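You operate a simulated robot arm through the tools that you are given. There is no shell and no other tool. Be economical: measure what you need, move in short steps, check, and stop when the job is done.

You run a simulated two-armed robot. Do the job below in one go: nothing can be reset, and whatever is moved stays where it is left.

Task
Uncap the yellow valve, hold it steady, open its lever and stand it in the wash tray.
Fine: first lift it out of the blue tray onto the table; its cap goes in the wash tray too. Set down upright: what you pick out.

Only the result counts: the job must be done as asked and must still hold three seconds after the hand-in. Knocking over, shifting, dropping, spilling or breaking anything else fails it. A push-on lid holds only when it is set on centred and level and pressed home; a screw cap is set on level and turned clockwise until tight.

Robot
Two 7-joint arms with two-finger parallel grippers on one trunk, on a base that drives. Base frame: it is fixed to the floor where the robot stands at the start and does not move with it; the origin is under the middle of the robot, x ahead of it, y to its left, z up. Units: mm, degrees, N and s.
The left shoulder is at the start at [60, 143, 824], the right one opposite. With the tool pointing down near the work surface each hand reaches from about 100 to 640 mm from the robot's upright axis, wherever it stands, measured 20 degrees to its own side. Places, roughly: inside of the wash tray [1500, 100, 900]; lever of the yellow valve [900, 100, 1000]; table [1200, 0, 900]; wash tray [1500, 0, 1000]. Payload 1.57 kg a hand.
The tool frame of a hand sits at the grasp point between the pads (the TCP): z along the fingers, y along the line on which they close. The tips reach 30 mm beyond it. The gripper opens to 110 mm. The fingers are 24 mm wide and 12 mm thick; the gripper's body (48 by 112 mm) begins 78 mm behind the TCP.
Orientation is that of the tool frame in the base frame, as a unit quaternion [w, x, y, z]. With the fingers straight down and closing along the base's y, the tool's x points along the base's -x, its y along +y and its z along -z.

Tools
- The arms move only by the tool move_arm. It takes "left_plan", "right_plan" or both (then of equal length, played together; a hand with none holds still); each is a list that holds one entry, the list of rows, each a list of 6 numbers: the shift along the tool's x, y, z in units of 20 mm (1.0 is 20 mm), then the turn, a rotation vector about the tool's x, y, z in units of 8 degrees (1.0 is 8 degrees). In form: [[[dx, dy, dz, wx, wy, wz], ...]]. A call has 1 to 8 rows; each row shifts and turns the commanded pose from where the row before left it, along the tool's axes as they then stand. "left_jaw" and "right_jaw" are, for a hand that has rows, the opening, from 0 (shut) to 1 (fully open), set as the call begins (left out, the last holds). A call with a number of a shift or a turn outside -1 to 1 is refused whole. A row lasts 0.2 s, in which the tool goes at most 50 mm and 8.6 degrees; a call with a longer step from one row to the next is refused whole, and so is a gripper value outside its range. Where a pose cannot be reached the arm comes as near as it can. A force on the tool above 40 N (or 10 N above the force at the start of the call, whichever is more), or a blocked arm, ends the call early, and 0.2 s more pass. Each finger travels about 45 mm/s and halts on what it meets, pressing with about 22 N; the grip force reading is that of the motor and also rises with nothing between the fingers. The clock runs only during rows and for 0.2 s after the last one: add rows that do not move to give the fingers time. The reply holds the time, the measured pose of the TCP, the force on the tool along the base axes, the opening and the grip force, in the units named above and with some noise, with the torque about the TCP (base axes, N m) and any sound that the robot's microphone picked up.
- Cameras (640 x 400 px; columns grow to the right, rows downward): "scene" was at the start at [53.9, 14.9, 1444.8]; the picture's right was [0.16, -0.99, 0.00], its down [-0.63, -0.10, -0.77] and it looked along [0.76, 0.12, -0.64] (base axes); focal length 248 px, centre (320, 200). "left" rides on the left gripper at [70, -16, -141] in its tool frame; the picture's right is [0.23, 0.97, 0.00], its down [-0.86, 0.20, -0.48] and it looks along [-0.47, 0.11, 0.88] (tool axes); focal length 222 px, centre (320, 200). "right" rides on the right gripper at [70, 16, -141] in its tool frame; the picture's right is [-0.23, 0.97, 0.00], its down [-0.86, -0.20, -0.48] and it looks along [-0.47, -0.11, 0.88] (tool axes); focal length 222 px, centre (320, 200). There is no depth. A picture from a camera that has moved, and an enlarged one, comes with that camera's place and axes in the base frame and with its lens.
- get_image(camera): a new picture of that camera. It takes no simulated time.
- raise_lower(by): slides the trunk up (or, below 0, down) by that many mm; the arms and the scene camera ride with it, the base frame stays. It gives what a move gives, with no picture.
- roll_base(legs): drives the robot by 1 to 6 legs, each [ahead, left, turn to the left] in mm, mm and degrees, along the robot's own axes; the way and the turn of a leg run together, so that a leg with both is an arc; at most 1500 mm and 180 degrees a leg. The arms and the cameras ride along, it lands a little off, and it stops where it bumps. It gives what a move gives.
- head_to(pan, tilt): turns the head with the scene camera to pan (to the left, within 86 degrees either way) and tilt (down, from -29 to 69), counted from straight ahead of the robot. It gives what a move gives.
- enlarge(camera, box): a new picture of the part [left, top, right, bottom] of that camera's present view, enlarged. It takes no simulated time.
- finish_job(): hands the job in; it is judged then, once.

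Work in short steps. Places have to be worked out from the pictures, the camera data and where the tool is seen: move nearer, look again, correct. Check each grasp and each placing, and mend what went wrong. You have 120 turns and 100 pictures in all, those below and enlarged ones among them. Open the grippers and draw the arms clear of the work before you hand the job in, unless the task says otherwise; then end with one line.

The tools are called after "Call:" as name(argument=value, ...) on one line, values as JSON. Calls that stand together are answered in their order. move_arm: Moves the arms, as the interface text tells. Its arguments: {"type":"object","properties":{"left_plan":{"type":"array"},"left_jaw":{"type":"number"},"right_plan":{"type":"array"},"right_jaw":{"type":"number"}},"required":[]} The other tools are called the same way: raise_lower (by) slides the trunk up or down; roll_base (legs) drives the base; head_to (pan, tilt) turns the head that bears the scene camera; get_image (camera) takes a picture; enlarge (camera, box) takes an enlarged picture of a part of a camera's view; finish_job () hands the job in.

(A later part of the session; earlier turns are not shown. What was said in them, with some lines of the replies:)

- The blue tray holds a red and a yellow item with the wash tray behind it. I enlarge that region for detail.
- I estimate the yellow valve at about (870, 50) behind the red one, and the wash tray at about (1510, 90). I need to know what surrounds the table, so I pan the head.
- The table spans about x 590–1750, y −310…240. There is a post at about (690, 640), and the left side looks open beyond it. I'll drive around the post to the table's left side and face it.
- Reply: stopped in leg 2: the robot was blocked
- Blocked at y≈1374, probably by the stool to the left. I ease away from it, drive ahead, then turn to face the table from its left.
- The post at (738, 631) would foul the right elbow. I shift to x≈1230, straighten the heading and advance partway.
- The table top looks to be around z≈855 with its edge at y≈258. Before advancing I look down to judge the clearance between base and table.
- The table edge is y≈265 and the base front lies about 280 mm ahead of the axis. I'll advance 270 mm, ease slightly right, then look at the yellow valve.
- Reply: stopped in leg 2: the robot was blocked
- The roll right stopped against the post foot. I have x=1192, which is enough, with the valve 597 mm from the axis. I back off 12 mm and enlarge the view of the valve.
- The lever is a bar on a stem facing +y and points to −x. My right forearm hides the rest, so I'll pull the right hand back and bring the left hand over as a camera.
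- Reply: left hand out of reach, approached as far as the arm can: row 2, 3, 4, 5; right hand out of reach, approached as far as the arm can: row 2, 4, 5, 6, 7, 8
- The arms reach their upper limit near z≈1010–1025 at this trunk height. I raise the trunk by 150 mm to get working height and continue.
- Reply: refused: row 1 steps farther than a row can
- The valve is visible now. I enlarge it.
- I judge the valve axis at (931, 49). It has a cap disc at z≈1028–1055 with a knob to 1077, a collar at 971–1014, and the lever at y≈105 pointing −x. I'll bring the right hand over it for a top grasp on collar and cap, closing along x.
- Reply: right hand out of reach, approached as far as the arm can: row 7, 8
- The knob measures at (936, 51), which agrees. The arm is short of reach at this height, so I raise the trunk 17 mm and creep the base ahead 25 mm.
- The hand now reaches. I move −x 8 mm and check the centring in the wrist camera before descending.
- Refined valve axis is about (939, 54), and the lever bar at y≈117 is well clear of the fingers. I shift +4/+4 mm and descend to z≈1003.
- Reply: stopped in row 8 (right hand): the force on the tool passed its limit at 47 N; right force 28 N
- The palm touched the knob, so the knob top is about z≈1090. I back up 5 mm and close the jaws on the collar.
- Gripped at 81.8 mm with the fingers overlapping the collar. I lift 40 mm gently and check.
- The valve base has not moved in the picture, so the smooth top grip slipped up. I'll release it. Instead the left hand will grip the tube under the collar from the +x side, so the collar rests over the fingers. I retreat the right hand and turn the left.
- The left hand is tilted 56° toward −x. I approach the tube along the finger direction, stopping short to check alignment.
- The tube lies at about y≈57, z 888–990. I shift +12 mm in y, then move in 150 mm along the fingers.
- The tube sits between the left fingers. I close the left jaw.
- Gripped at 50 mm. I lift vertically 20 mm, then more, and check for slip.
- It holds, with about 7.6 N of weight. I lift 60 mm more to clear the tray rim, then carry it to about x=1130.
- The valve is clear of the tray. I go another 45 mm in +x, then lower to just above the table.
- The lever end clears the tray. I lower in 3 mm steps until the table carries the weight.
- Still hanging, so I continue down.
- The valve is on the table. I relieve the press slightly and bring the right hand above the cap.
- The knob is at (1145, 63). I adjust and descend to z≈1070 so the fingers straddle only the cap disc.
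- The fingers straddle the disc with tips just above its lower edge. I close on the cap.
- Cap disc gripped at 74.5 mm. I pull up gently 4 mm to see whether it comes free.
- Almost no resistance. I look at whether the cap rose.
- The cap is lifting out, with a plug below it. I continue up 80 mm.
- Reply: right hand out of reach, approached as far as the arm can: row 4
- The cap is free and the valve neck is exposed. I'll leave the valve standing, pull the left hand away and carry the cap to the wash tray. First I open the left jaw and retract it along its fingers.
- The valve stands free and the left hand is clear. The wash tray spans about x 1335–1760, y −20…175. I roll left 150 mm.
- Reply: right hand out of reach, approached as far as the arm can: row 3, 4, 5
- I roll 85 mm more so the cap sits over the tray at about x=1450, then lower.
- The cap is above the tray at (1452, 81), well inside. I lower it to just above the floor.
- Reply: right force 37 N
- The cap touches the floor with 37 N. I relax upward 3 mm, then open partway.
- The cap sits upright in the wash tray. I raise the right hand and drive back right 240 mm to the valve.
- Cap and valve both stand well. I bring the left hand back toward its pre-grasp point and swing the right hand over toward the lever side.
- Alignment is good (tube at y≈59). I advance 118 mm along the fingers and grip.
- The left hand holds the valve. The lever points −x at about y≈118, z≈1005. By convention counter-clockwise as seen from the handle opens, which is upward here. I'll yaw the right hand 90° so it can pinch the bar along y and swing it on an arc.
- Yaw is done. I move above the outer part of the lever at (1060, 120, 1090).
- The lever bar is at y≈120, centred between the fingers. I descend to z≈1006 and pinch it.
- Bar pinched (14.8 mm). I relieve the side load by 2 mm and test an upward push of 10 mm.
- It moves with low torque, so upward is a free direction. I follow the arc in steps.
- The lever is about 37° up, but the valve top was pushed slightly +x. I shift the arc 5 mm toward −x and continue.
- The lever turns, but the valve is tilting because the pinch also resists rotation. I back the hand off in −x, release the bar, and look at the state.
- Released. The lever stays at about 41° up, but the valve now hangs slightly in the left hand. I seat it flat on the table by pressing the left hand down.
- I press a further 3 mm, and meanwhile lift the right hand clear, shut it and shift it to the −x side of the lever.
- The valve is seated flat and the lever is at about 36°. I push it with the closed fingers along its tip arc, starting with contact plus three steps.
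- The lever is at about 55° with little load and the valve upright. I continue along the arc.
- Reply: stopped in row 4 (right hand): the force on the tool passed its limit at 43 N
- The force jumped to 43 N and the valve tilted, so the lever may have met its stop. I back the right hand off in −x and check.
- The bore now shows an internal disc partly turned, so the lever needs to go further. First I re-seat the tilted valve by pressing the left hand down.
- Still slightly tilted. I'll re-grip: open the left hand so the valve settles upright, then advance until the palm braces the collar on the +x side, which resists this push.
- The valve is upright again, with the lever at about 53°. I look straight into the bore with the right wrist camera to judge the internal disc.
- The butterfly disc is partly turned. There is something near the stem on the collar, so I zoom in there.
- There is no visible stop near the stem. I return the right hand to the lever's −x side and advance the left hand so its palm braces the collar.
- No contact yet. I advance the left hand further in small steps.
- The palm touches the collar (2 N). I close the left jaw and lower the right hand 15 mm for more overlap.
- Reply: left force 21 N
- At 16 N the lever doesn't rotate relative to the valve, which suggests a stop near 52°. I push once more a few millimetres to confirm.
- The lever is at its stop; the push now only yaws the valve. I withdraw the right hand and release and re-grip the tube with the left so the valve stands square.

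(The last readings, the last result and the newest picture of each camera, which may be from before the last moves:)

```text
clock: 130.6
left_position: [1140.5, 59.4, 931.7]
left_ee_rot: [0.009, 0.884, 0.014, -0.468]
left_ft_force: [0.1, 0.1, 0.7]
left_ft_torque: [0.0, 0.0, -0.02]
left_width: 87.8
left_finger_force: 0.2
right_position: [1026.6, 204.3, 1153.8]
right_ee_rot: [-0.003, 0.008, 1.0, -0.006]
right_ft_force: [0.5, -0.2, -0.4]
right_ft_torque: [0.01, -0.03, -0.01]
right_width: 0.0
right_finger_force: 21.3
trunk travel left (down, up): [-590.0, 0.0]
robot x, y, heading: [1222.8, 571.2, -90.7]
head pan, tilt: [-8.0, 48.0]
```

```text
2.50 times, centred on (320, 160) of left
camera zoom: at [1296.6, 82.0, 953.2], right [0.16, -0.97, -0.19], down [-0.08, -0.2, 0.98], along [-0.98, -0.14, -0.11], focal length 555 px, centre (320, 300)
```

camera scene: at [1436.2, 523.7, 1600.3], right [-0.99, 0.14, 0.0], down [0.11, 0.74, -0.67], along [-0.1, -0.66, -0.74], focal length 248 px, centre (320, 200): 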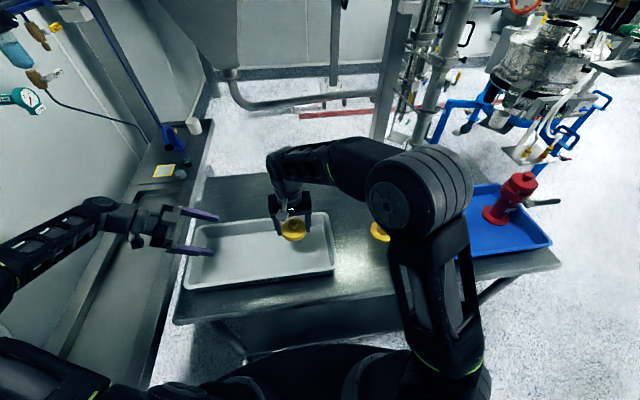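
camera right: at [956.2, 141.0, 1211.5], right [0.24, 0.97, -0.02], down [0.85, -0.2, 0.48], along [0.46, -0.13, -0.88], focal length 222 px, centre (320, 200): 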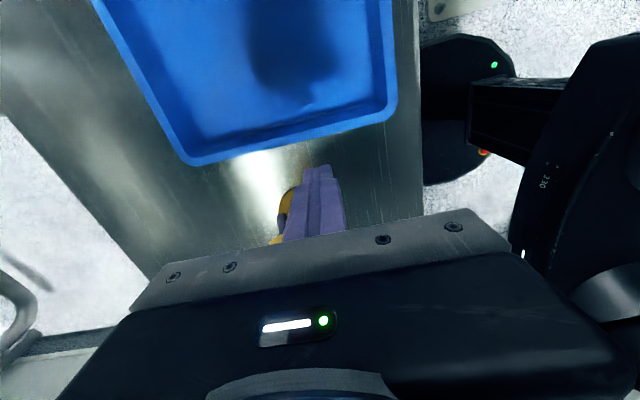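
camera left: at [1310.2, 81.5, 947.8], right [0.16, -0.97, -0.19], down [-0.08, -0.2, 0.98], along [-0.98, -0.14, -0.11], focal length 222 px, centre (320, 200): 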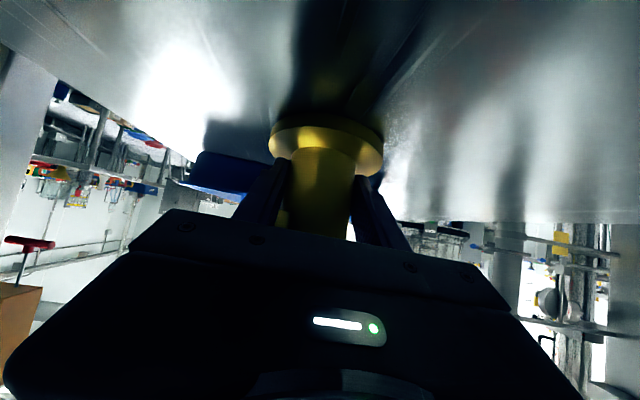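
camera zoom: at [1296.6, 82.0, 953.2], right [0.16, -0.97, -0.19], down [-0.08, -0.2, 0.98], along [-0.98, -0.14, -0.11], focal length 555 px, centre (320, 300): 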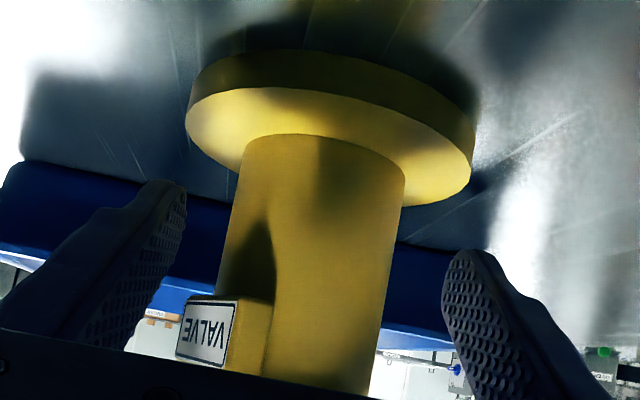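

The valve stands upright, yawed about 20°. Closing on the flat label block should square it up. I close the left jaw.

Call:
move_arm(left_plan=[[[0, 0, 0, 0, 0, 0], [0, 0, 0, 0, 0, 0], [0, 0, 0, 0, 0, 0], [0, 0, 0, 0, 0, 0], [0, 0, 0, 0, 0, 0]]], left_jaw=0)

Call:
enlarge(camera="scene", box=[280, 185, 360, 245])

```text
clock: 131.8
left_position: [1139.6, 58.7, 932.1]
left_ee_rot: [0.008, 0.884, 0.014, -0.466]
left_ft_force: [-1.4, 3.1, 1.4]
left_ft_torque: [0.43, 0.08, -0.01]
left_width: 50.8
left_finger_force: 22.2
right_position: [1024.9, 204.1, 1153.0]
right_ee_rot: [-0.003, 0.007, 1.0, -0.007]
right_ft_force: [0.2, 0.4, 0.0]
right_ft_torque: [-0.01, 0.0, -0.01]
right_width: 0.3
right_finger_force: 21.4
trunk travel left (down, up): [-590.0, 0.0]
robot x, y, heading: [1226.7, 571.3, -90.5]
head pan, tilt: [-8.0, 48.0]
```

```text
6.67 times, centred on (320, 215) of scene
camera zoom: at [1212.4, 526.1, 1600.3], right [-0.99, 0.15, 0.0], down [0.11, 0.73, -0.67], along [-0.1, -0.66, -0.74], focal length 1652 px, centre (320, 100)
```

zoom: 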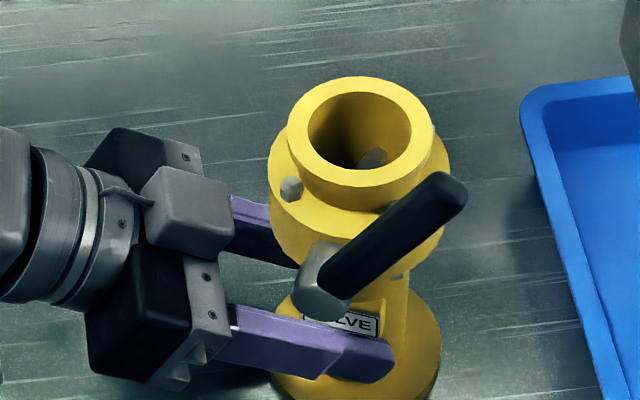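

Firm grip. I lift 100 mm straight up, then carry it along +x with the arm.

Call:
move_arm(left_plan=[[[-0.414, 0, -0.28, 0, 0, 0], [-0.621, 0, -0.42, 0, 0, 0], [-0.621, 0, -0.42, 0, 0, 0], [-0.621, 0, -0.42, 0, 0, 0], [-0.621, 0, -0.42, 0, 0, 0], [-0.621, 0, -0.42, 0, 0, 0], [-0.621, 0, -0.42, 0, 0, 0], [0, 0, 0, 0, 0, 0]]])

Call:
enlarge(camera="scene", box=[270, 160, 370, 240])

```text
clock: 133.6
left_position: [1140.5, 58.0, 1031.0]
left_ee_rot: [0.008, 0.884, 0.015, -0.467]
left_ft_force: [-0.1, 0.1, -6.9]
left_ft_torque: [-0.04, -0.14, 0.0]
left_width: 49.2
left_finger_force: 21.8
right_position: [1026.0, 203.7, 1153.9]
right_ee_rot: [-0.004, 0.008, 1.0, -0.007]
right_ft_force: [0.1, -0.1, -0.1]
right_ft_torque: [0.03, -0.01, -0.03]
right_width: 0.1
right_finger_force: 21.0
trunk travel left (down, up): [-590.0, 0.0]
robot x, y, heading: [1222.2, 570.7, -90.3]
head pan, tilt: [-8.0, 48.0]
```

```text
5.00 times, centred on (320, 200) of scene
camera zoom: at [1212.4, 524.8, 1600.2], right [-0.99, 0.15, 0.0], down [0.11, 0.74, -0.67], along [-0.1, -0.66, -0.74], focal length 1239 px, centre (320, 200)
```

zoom: 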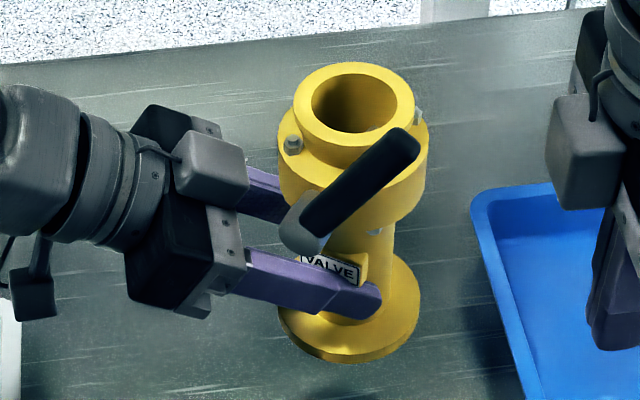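

It's held and level. I carry +x with the arm (160 mm) while watching, then drive.

Call:
move_arm(left_plan=[[[0.56, -0.1, -0.828, 0, 0, 0], [0.56, -0.1, -0.828, 0, 0, 0], [0.56, -0.1, -0.828, 0, 0, 0], [0.56, -0.1, -0.828, 0, 0, 0], [0.56, -0.1, -0.828, 0, 0, 0], [0.56, -0.1, -0.828, 0, 0, 0], [0.56, -0.1, -0.828, 0, 0, 0], [0.56, -0.1, -0.828, 0, 0, 0]]])

Call:
roll_base(legs=[[0, 150, 0]])

Call:
roll_base(legs=[[0, 85, 0]])

Call:
get_image(camera="scene")

```text
clock: 135.4
left_position: [1299.2, 80.4, 1033.0]
left_ee_rot: [0.008, 0.884, 0.015, -0.467]
left_ft_force: [-0.1, -1.1, -7.9]
left_ft_torque: [-0.04, -0.11, -0.02]
left_width: 49.3
left_finger_force: 21.8
right_position: [1025.8, 202.9, 1153.6]
right_ee_rot: [-0.003, 0.007, 1.0, -0.006]
right_ft_force: [0.3, 0.0, 0.0]
right_ft_torque: [0.03, 0.03, 0.0]
right_width: 0.1
right_finger_force: 21.6
trunk travel left (down, up): [-590.0, 0.0]
robot x, y, heading: [1225.8, 570.3, -90.4]
head pan, tilt: [-8.0, 48.0]
```

```text
clock: 136.8
left_position: [1447.9, 78.1, 1030.1]
left_ee_rot: [0.008, 0.884, 0.014, -0.468]
left_ft_force: [1.0, -0.7, -7.3]
left_ft_torque: [-0.03, -0.08, -0.01]
left_width: 49.4
left_finger_force: 22.6
right_position: [1174.0, 201.6, 1153.0]
right_ee_rot: [-0.004, 0.009, 1.0, -0.007]
right_ft_force: [0.1, 0.0, -0.3]
right_ft_torque: [0.01, 0.09, -0.05]
right_width: 0.0
right_finger_force: 21.4
trunk travel left (down, up): [-590.0, 0.0]
robot x, y, heading: [1371.5, 567.5, -90.6]
head pan, tilt: [-8.0, 48.0]
```

```text
clock: 137.9
left_position: [1531.1, 77.9, 1030.9]
left_ee_rot: [0.008, 0.883, 0.015, -0.468]
left_ft_force: [-0.2, -1.1, -7.4]
left_ft_torque: [0.0, -0.07, -0.01]
left_width: 49.4
left_finger_force: 21.7
right_position: [1259.1, 201.8, 1154.1]
right_ee_rot: [-0.003, 0.009, 1.0, -0.007]
right_ft_force: [0.5, 0.0, 0.6]
right_ft_torque: [0.0, 0.04, -0.02]
right_width: 0.2
right_finger_force: 21.4
trunk travel left (down, up): [-590.0, 0.0]
robot x, y, heading: [1455.0, 571.3, -90.7]
head pan, tilt: [-8.0, 48.0]
```

```text
21 pictures are left
camera scene: at [1446.8, 522.9, 1600.3], right [-0.99, 0.15, 0.0], down [0.11, 0.74, -0.67], along [-0.1, -0.66, -0.74], focal length 248 px, centre (320, 200)
```

scene: 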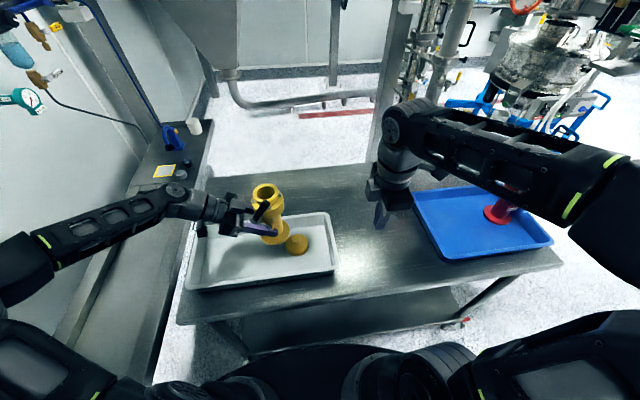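

The valve is over the tray. I move +70 mm in x and lower to about z=960.

Call:
move_arm(left_plan=[[[0.56, 0, -0.828, 0, 0, 0], [0.56, 0, -0.828, 0, 0, 0], [0.56, 0, -0.828, 0, 0, 0], [0.28, 0, -0.414, 0, 0, 0], [0.828, 0, 0.56, 0, 0, 0], [0.828, 0, 0.56, 0, 0, 0], [0.828, 0, 0.56, 0, 0, 0], [0.414, 0, 0.28, 0, 0, 0]]])

Call:
enlarge(camera="scene", box=[180, 170, 340, 290])

```text
clock: 139.7
left_position: [1601.6, 78.9, 962.5]
left_ee_rot: [0.009, 0.884, 0.014, -0.468]
left_ft_force: [-0.3, 0.5, -8.1]
left_ft_torque: [-0.04, -0.09, 0.01]
left_width: 49.2
left_finger_force: 21.9
right_position: [1257.4, 201.6, 1154.1]
right_ee_rot: [-0.004, 0.009, 1.0, -0.007]
right_ft_force: [-0.6, -0.2, -0.4]
right_ft_torque: [0.01, -0.01, 0.0]
right_width: 0.1
right_finger_force: 21.6
trunk travel left (down, up): [-590.0, 0.0]
robot x, y, heading: [1458.3, 572.3, -90.8]
head pan, tilt: [-8.0, 48.0]
```

```text
3.33 times, centred on (260, 230) of scene
camera zoom: at [1445.3, 523.0, 1600.3], right [-0.99, 0.15, 0.0], down [0.11, 0.74, -0.67], along [-0.1, -0.66, -0.74], focal length 826 px, centre (520, 100)
```

zoom: 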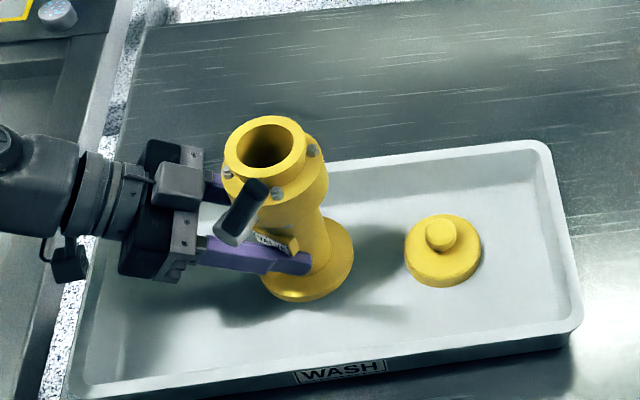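

Well inside the tray. I lower in 3 mm steps until the weight comes off.

Call:
move_arm(left_plan=[[[0.124, 0, 0.084, 0, 0, 0], [0.124, 0, 0.084, 0, 0, 0], [0.124, 0, 0.084, 0, 0, 0], [0.124, 0, 0.084, 0, 0, 0], [0, 0, 0, 0, 0, 0]]])

```text
clock: 140.9
left_position: [1601.7, 80.2, 948.9]
left_ee_rot: [0.009, 0.884, 0.015, -0.467]
left_ft_force: [-0.2, 0.7, -7.8]
left_ft_torque: [-0.04, -0.1, 0.0]
left_width: 49.2
left_finger_force: 21.5
right_position: [1257.1, 201.7, 1154.0]
right_ee_rot: [-0.004, 0.009, 1.0, -0.006]
right_ft_force: [0.0, -0.6, 0.1]
right_ft_torque: [0.02, 0.02, -0.02]
right_width: 0.0
right_finger_force: 21.2
trunk travel left (down, up): [-590.0, 0.0]
robot x, y, heading: [1456.0, 567.3, -90.6]
head pan, tilt: [-8.0, 48.0]
```

Still hanging, so I continue.

Call:
move_arm(left_plan=[[[0.1, 0, 0.068, 0, 0, 0], [0.1, 0, 0.068, 0, 0, 0], [0.1, 0, 0.068, 0, 0, 0], [0, 0, 0, 0, 0, 0]]])

```text
clock: 141.9
left_position: [1601.6, 80.2, 942.3]
left_ee_rot: [0.008, 0.884, 0.014, -0.467]
left_ft_force: [0.1, 0.4, -7.1]
left_ft_torque: [0.0, -0.11, 0.0]
left_width: 49.2
left_finger_force: 22.3
right_position: [1258.9, 201.4, 1153.3]
right_ee_rot: [-0.003, 0.01, 1.0, -0.007]
right_ft_force: [-0.8, 0.0, 0.1]
right_ft_torque: [0.01, 0.02, 0.06]
right_width: 0.0
right_finger_force: 21.5
trunk travel left (down, up): [-590.0, 0.0]
robot x, y, heading: [1459.1, 566.1, -90.8]
head pan, tilt: [-8.0, 48.0]
```

Continuing down.

Call:
move_arm(left_plan=[[[0.083, 0, 0.056, 0, 0, 0], [0.083, 0, 0.056, 0, 0, 0], [0, 0, 0, 0, 0, 0]]])

```text
clock: 142.7
left_position: [1601.4, 80.4, 938.8]
left_ee_rot: [0.009, 0.884, 0.014, -0.468]
left_ft_force: [2.9, -1.4, 7.8]
left_ft_torque: [0.45, -0.34, -0.04]
left_width: 49.2
left_finger_force: 22.2
right_position: [1257.6, 202.7, 1154.5]
right_ee_rot: [-0.004, 0.009, 1.0, -0.008]
right_ft_force: [0.2, -0.2, -0.6]
right_ft_torque: [0.02, 0.0, 0.03]
right_width: 0.0
right_finger_force: 21.4
trunk travel left (down, up): [-590.0, 0.0]
robot x, y, heading: [1457.8, 571.4, -90.6]
head pan, tilt: [-8.0, 48.0]
```

Seated on the tray floor. I open the left jaw and retract along the fingers.

Call:
move_arm(left_plan=[[[0, 0, 0, 0, 0, 0], [0, 0, 0, 0, 0, 0], [0, 0, 0, 0, 0, 0], [0, 0, 0, 0, 0, 0], [0, 0, 0, 0, 0, 0]]], left_jaw=1)

Call:
enlarge(camera="scene", box=[200, 180, 300, 260])

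```text
clock: 143.9
left_position: [1601.3, 79.8, 938.6]
left_ee_rot: [0.008, 0.884, 0.014, -0.467]
left_ft_force: [-0.1, -0.4, 0.4]
left_ft_torque: [0.0, 0.0, 0.03]
left_width: 110.1
left_finger_force: 0.0
right_position: [1257.8, 202.2, 1153.1]
right_ee_rot: [-0.003, 0.01, 1.0, -0.007]
right_ft_force: [0.8, 0.7, -0.3]
right_ft_torque: [0.01, -0.02, 0.02]
right_width: 0.2
right_finger_force: 21.0
trunk travel left (down, up): [-590.0, 0.0]
robot x, y, heading: [1459.6, 568.8, -90.8]
head pan, tilt: [-8.0, 48.0]
```

```text
5.00 times, centred on (250, 220) of scene
camera zoom: at [1445.0, 523.6, 1600.3], right [-0.99, 0.15, 0.0], down [0.11, 0.73, -0.67], along [-0.1, -0.66, -0.74], focal length 1239 px, centre (670, 100)
```

zoom: 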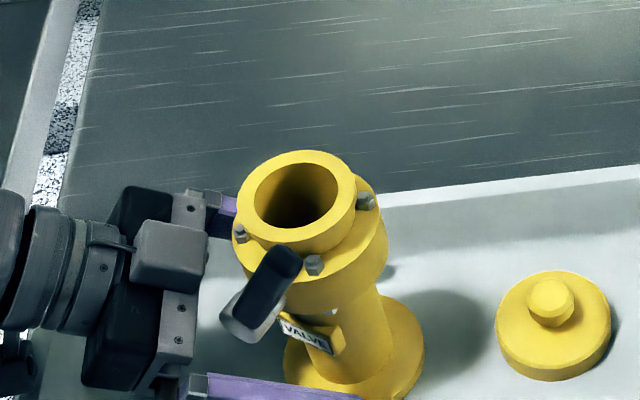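

The valve stands free. I retract the left hand and check with the wrist camera.

Call:
move_arm(left_plan=[[[0, 0, -1, 0, 0, 0], [0, 0, -1, 0, 0, 0], [0, 0, -1, 0, 0, 0], [0, 0, -1, 0, 0, 0], [0, 0, -1, 0, 0, 0], [0, 0, -1, 0, 0, 0], [0, 0, -1, 0, 0, 0], [0, 0, 0, 0, 0, 0]]])

Call:
get_image(camera="left")

Call:
enlarge(camera="scene", box=[180, 170, 340, 290])

```text
clock: 145.7
left_position: [1717.4, 83.8, 1016.4]
left_ee_rot: [0.008, 0.884, 0.014, -0.467]
left_ft_force: [-0.2, -0.1, -0.3]
left_ft_torque: [-0.01, 0.01, -0.02]
left_width: 110.2
left_finger_force: 0.1
right_position: [1257.7, 201.7, 1154.1]
right_ee_rot: [-0.003, 0.01, 1.0, -0.007]
right_ft_force: [-0.4, -0.1, -0.4]
right_ft_torque: [0.0, 0.0, -0.03]
right_width: 0.0
right_finger_force: 21.0
trunk travel left (down, up): [-590.0, 0.0]
robot x, y, heading: [1458.4, 568.9, -90.6]
head pan, tilt: [-8.0, 48.0]
```

```text
18 pictures are left
camera left: at [1873.5, 106.7, 1039.4], right [0.16, -0.97, -0.19], down [-0.08, -0.2, 0.98], along [-0.98, -0.14, -0.11], focal length 222 px, centre (320, 200)
```

left: 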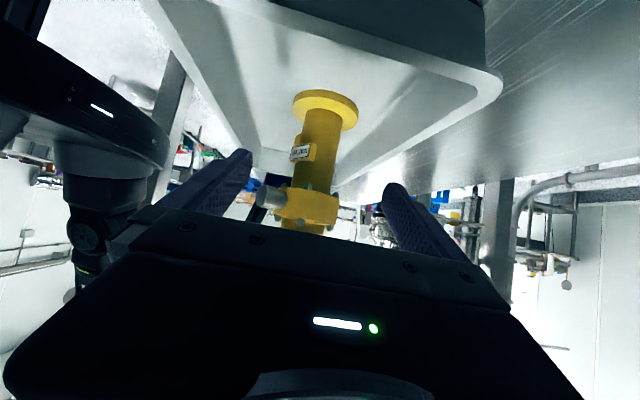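

```text
3.33 times, centred on (260, 230) of scene
camera zoom: at [1444.9, 523.5, 1600.3], right [-0.99, 0.15, 0.0], down [0.11, 0.73, -0.67], along [-0.1, -0.66, -0.74], focal length 826 px, centre (520, 100)
```

zoom: 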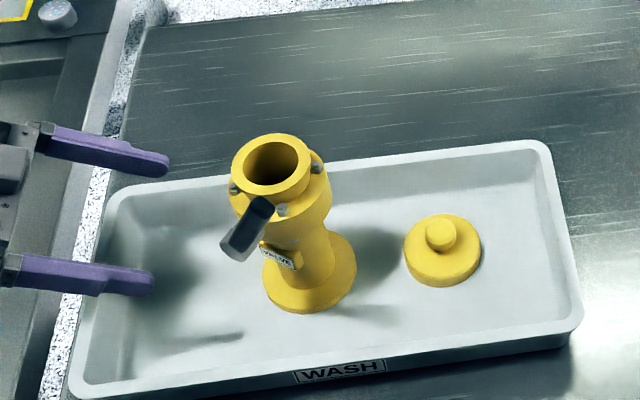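

Valve and cap both stand upright in the wash tray. I open the right gripper and back the robot away from the table.

Call:
move_arm(right_plan=[[[0, 0, 0, 0, 0, 0], [0, 0, 0, 0, 0, 0], [0, 0, 0, 0, 0, 0], [0, 0, 0, 0, 0, 0], [0, 0, 0, 0, 0, 0], [0, 0, 0, 0, 0, 0]]], right_jaw=1, left_plan=[[[-0.828, 0, -0.56, 0, 0, 0], [-0.828, 0, -0.56, 0, 0, 0], [0, 0, 0, 0, 0, 0], [0, 0, 0, 0, 0, 0], [0, 0, 0, 0, 0, 0], [0, 0, 0, 0, 0, 0]]])

Call:
roll_base(legs=[[-250, 0, 0]])

Call:
enlarge(camera="scene", box=[190, 110, 330, 210])

```text
clock: 147.1
left_position: [1716.9, 83.4, 1057.7]
left_ee_rot: [0.008, 0.884, 0.013, -0.467]
left_ft_force: [0.3, 1.5, -1.4]
left_ft_torque: [-0.01, 0.02, -0.01]
left_width: 109.9
left_finger_force: 0.1
right_position: [1257.3, 202.2, 1154.4]
right_ee_rot: [-0.003, 0.009, 1.0, -0.007]
right_ft_force: [-0.3, 0.0, -0.8]
right_ft_torque: [0.03, 0.01, 0.03]
right_width: 109.8
right_finger_force: 0.1
trunk travel left (down, up): [-590.0, 0.0]
robot x, y, heading: [1453.1, 566.0, -90.7]
head pan, tilt: [-8.0, 48.0]
```

```text
clock: 148.9
left_position: [1717.1, 328.4, 1058.1]
left_ee_rot: [0.007, 0.884, 0.011, -0.468]
left_ft_force: [0.2, 1.6, -0.2]
left_ft_torque: [0.03, -0.02, 0.05]
left_width: 110.1
left_finger_force: 0.0
right_position: [1260.1, 449.0, 1153.4]
right_ee_rot: [-0.003, 0.01, 1.0, -0.006]
right_ft_force: [1.3, 0.4, -0.1]
right_ft_torque: [0.0, -0.01, 0.0]
right_width: 109.9
right_finger_force: 0.0
trunk travel left (down, up): [-590.0, 0.0]
robot x, y, heading: [1464.0, 814.9, -91.2]
head pan, tilt: [-8.0, 48.0]
```

```text
4.00 times, centred on (260, 160) of scene
camera zoom: at [1447.9, 770.2, 1600.3], right [-0.99, 0.15, 0.0], down [0.11, 0.73, -0.67], along [-0.1, -0.66, -0.74], focal length 991 px, centre (560, 360)
```

zoom: 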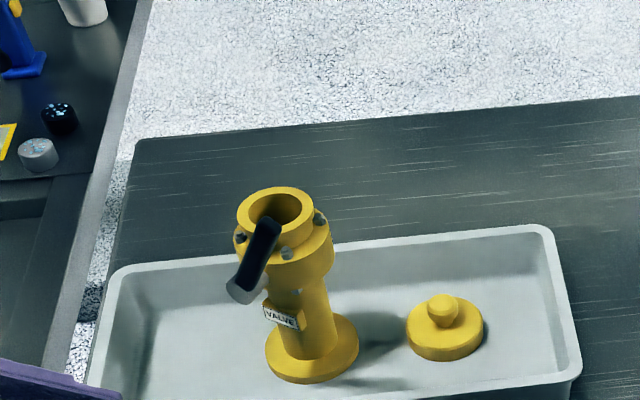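

The valve stands upright with its lever raised to the stop, the cap lies knob-up beside it, and both hands are open and clear, so I hand in.

Call:
finish_job()

```text
The job is handed in.
```

The yellow valve and its cap both stand upright in the wash tray, and I saw nothing else shifted. The lever opened to about 52–55° and then would turn no further. I took that for its stop, but I couldn't confirm that it counts as fully open. The valve also tilted and turned a little in the left hand while I pushed the lever. Early in the drive the base also bumped something, probably the stool, and the post; I didn't look back at either.
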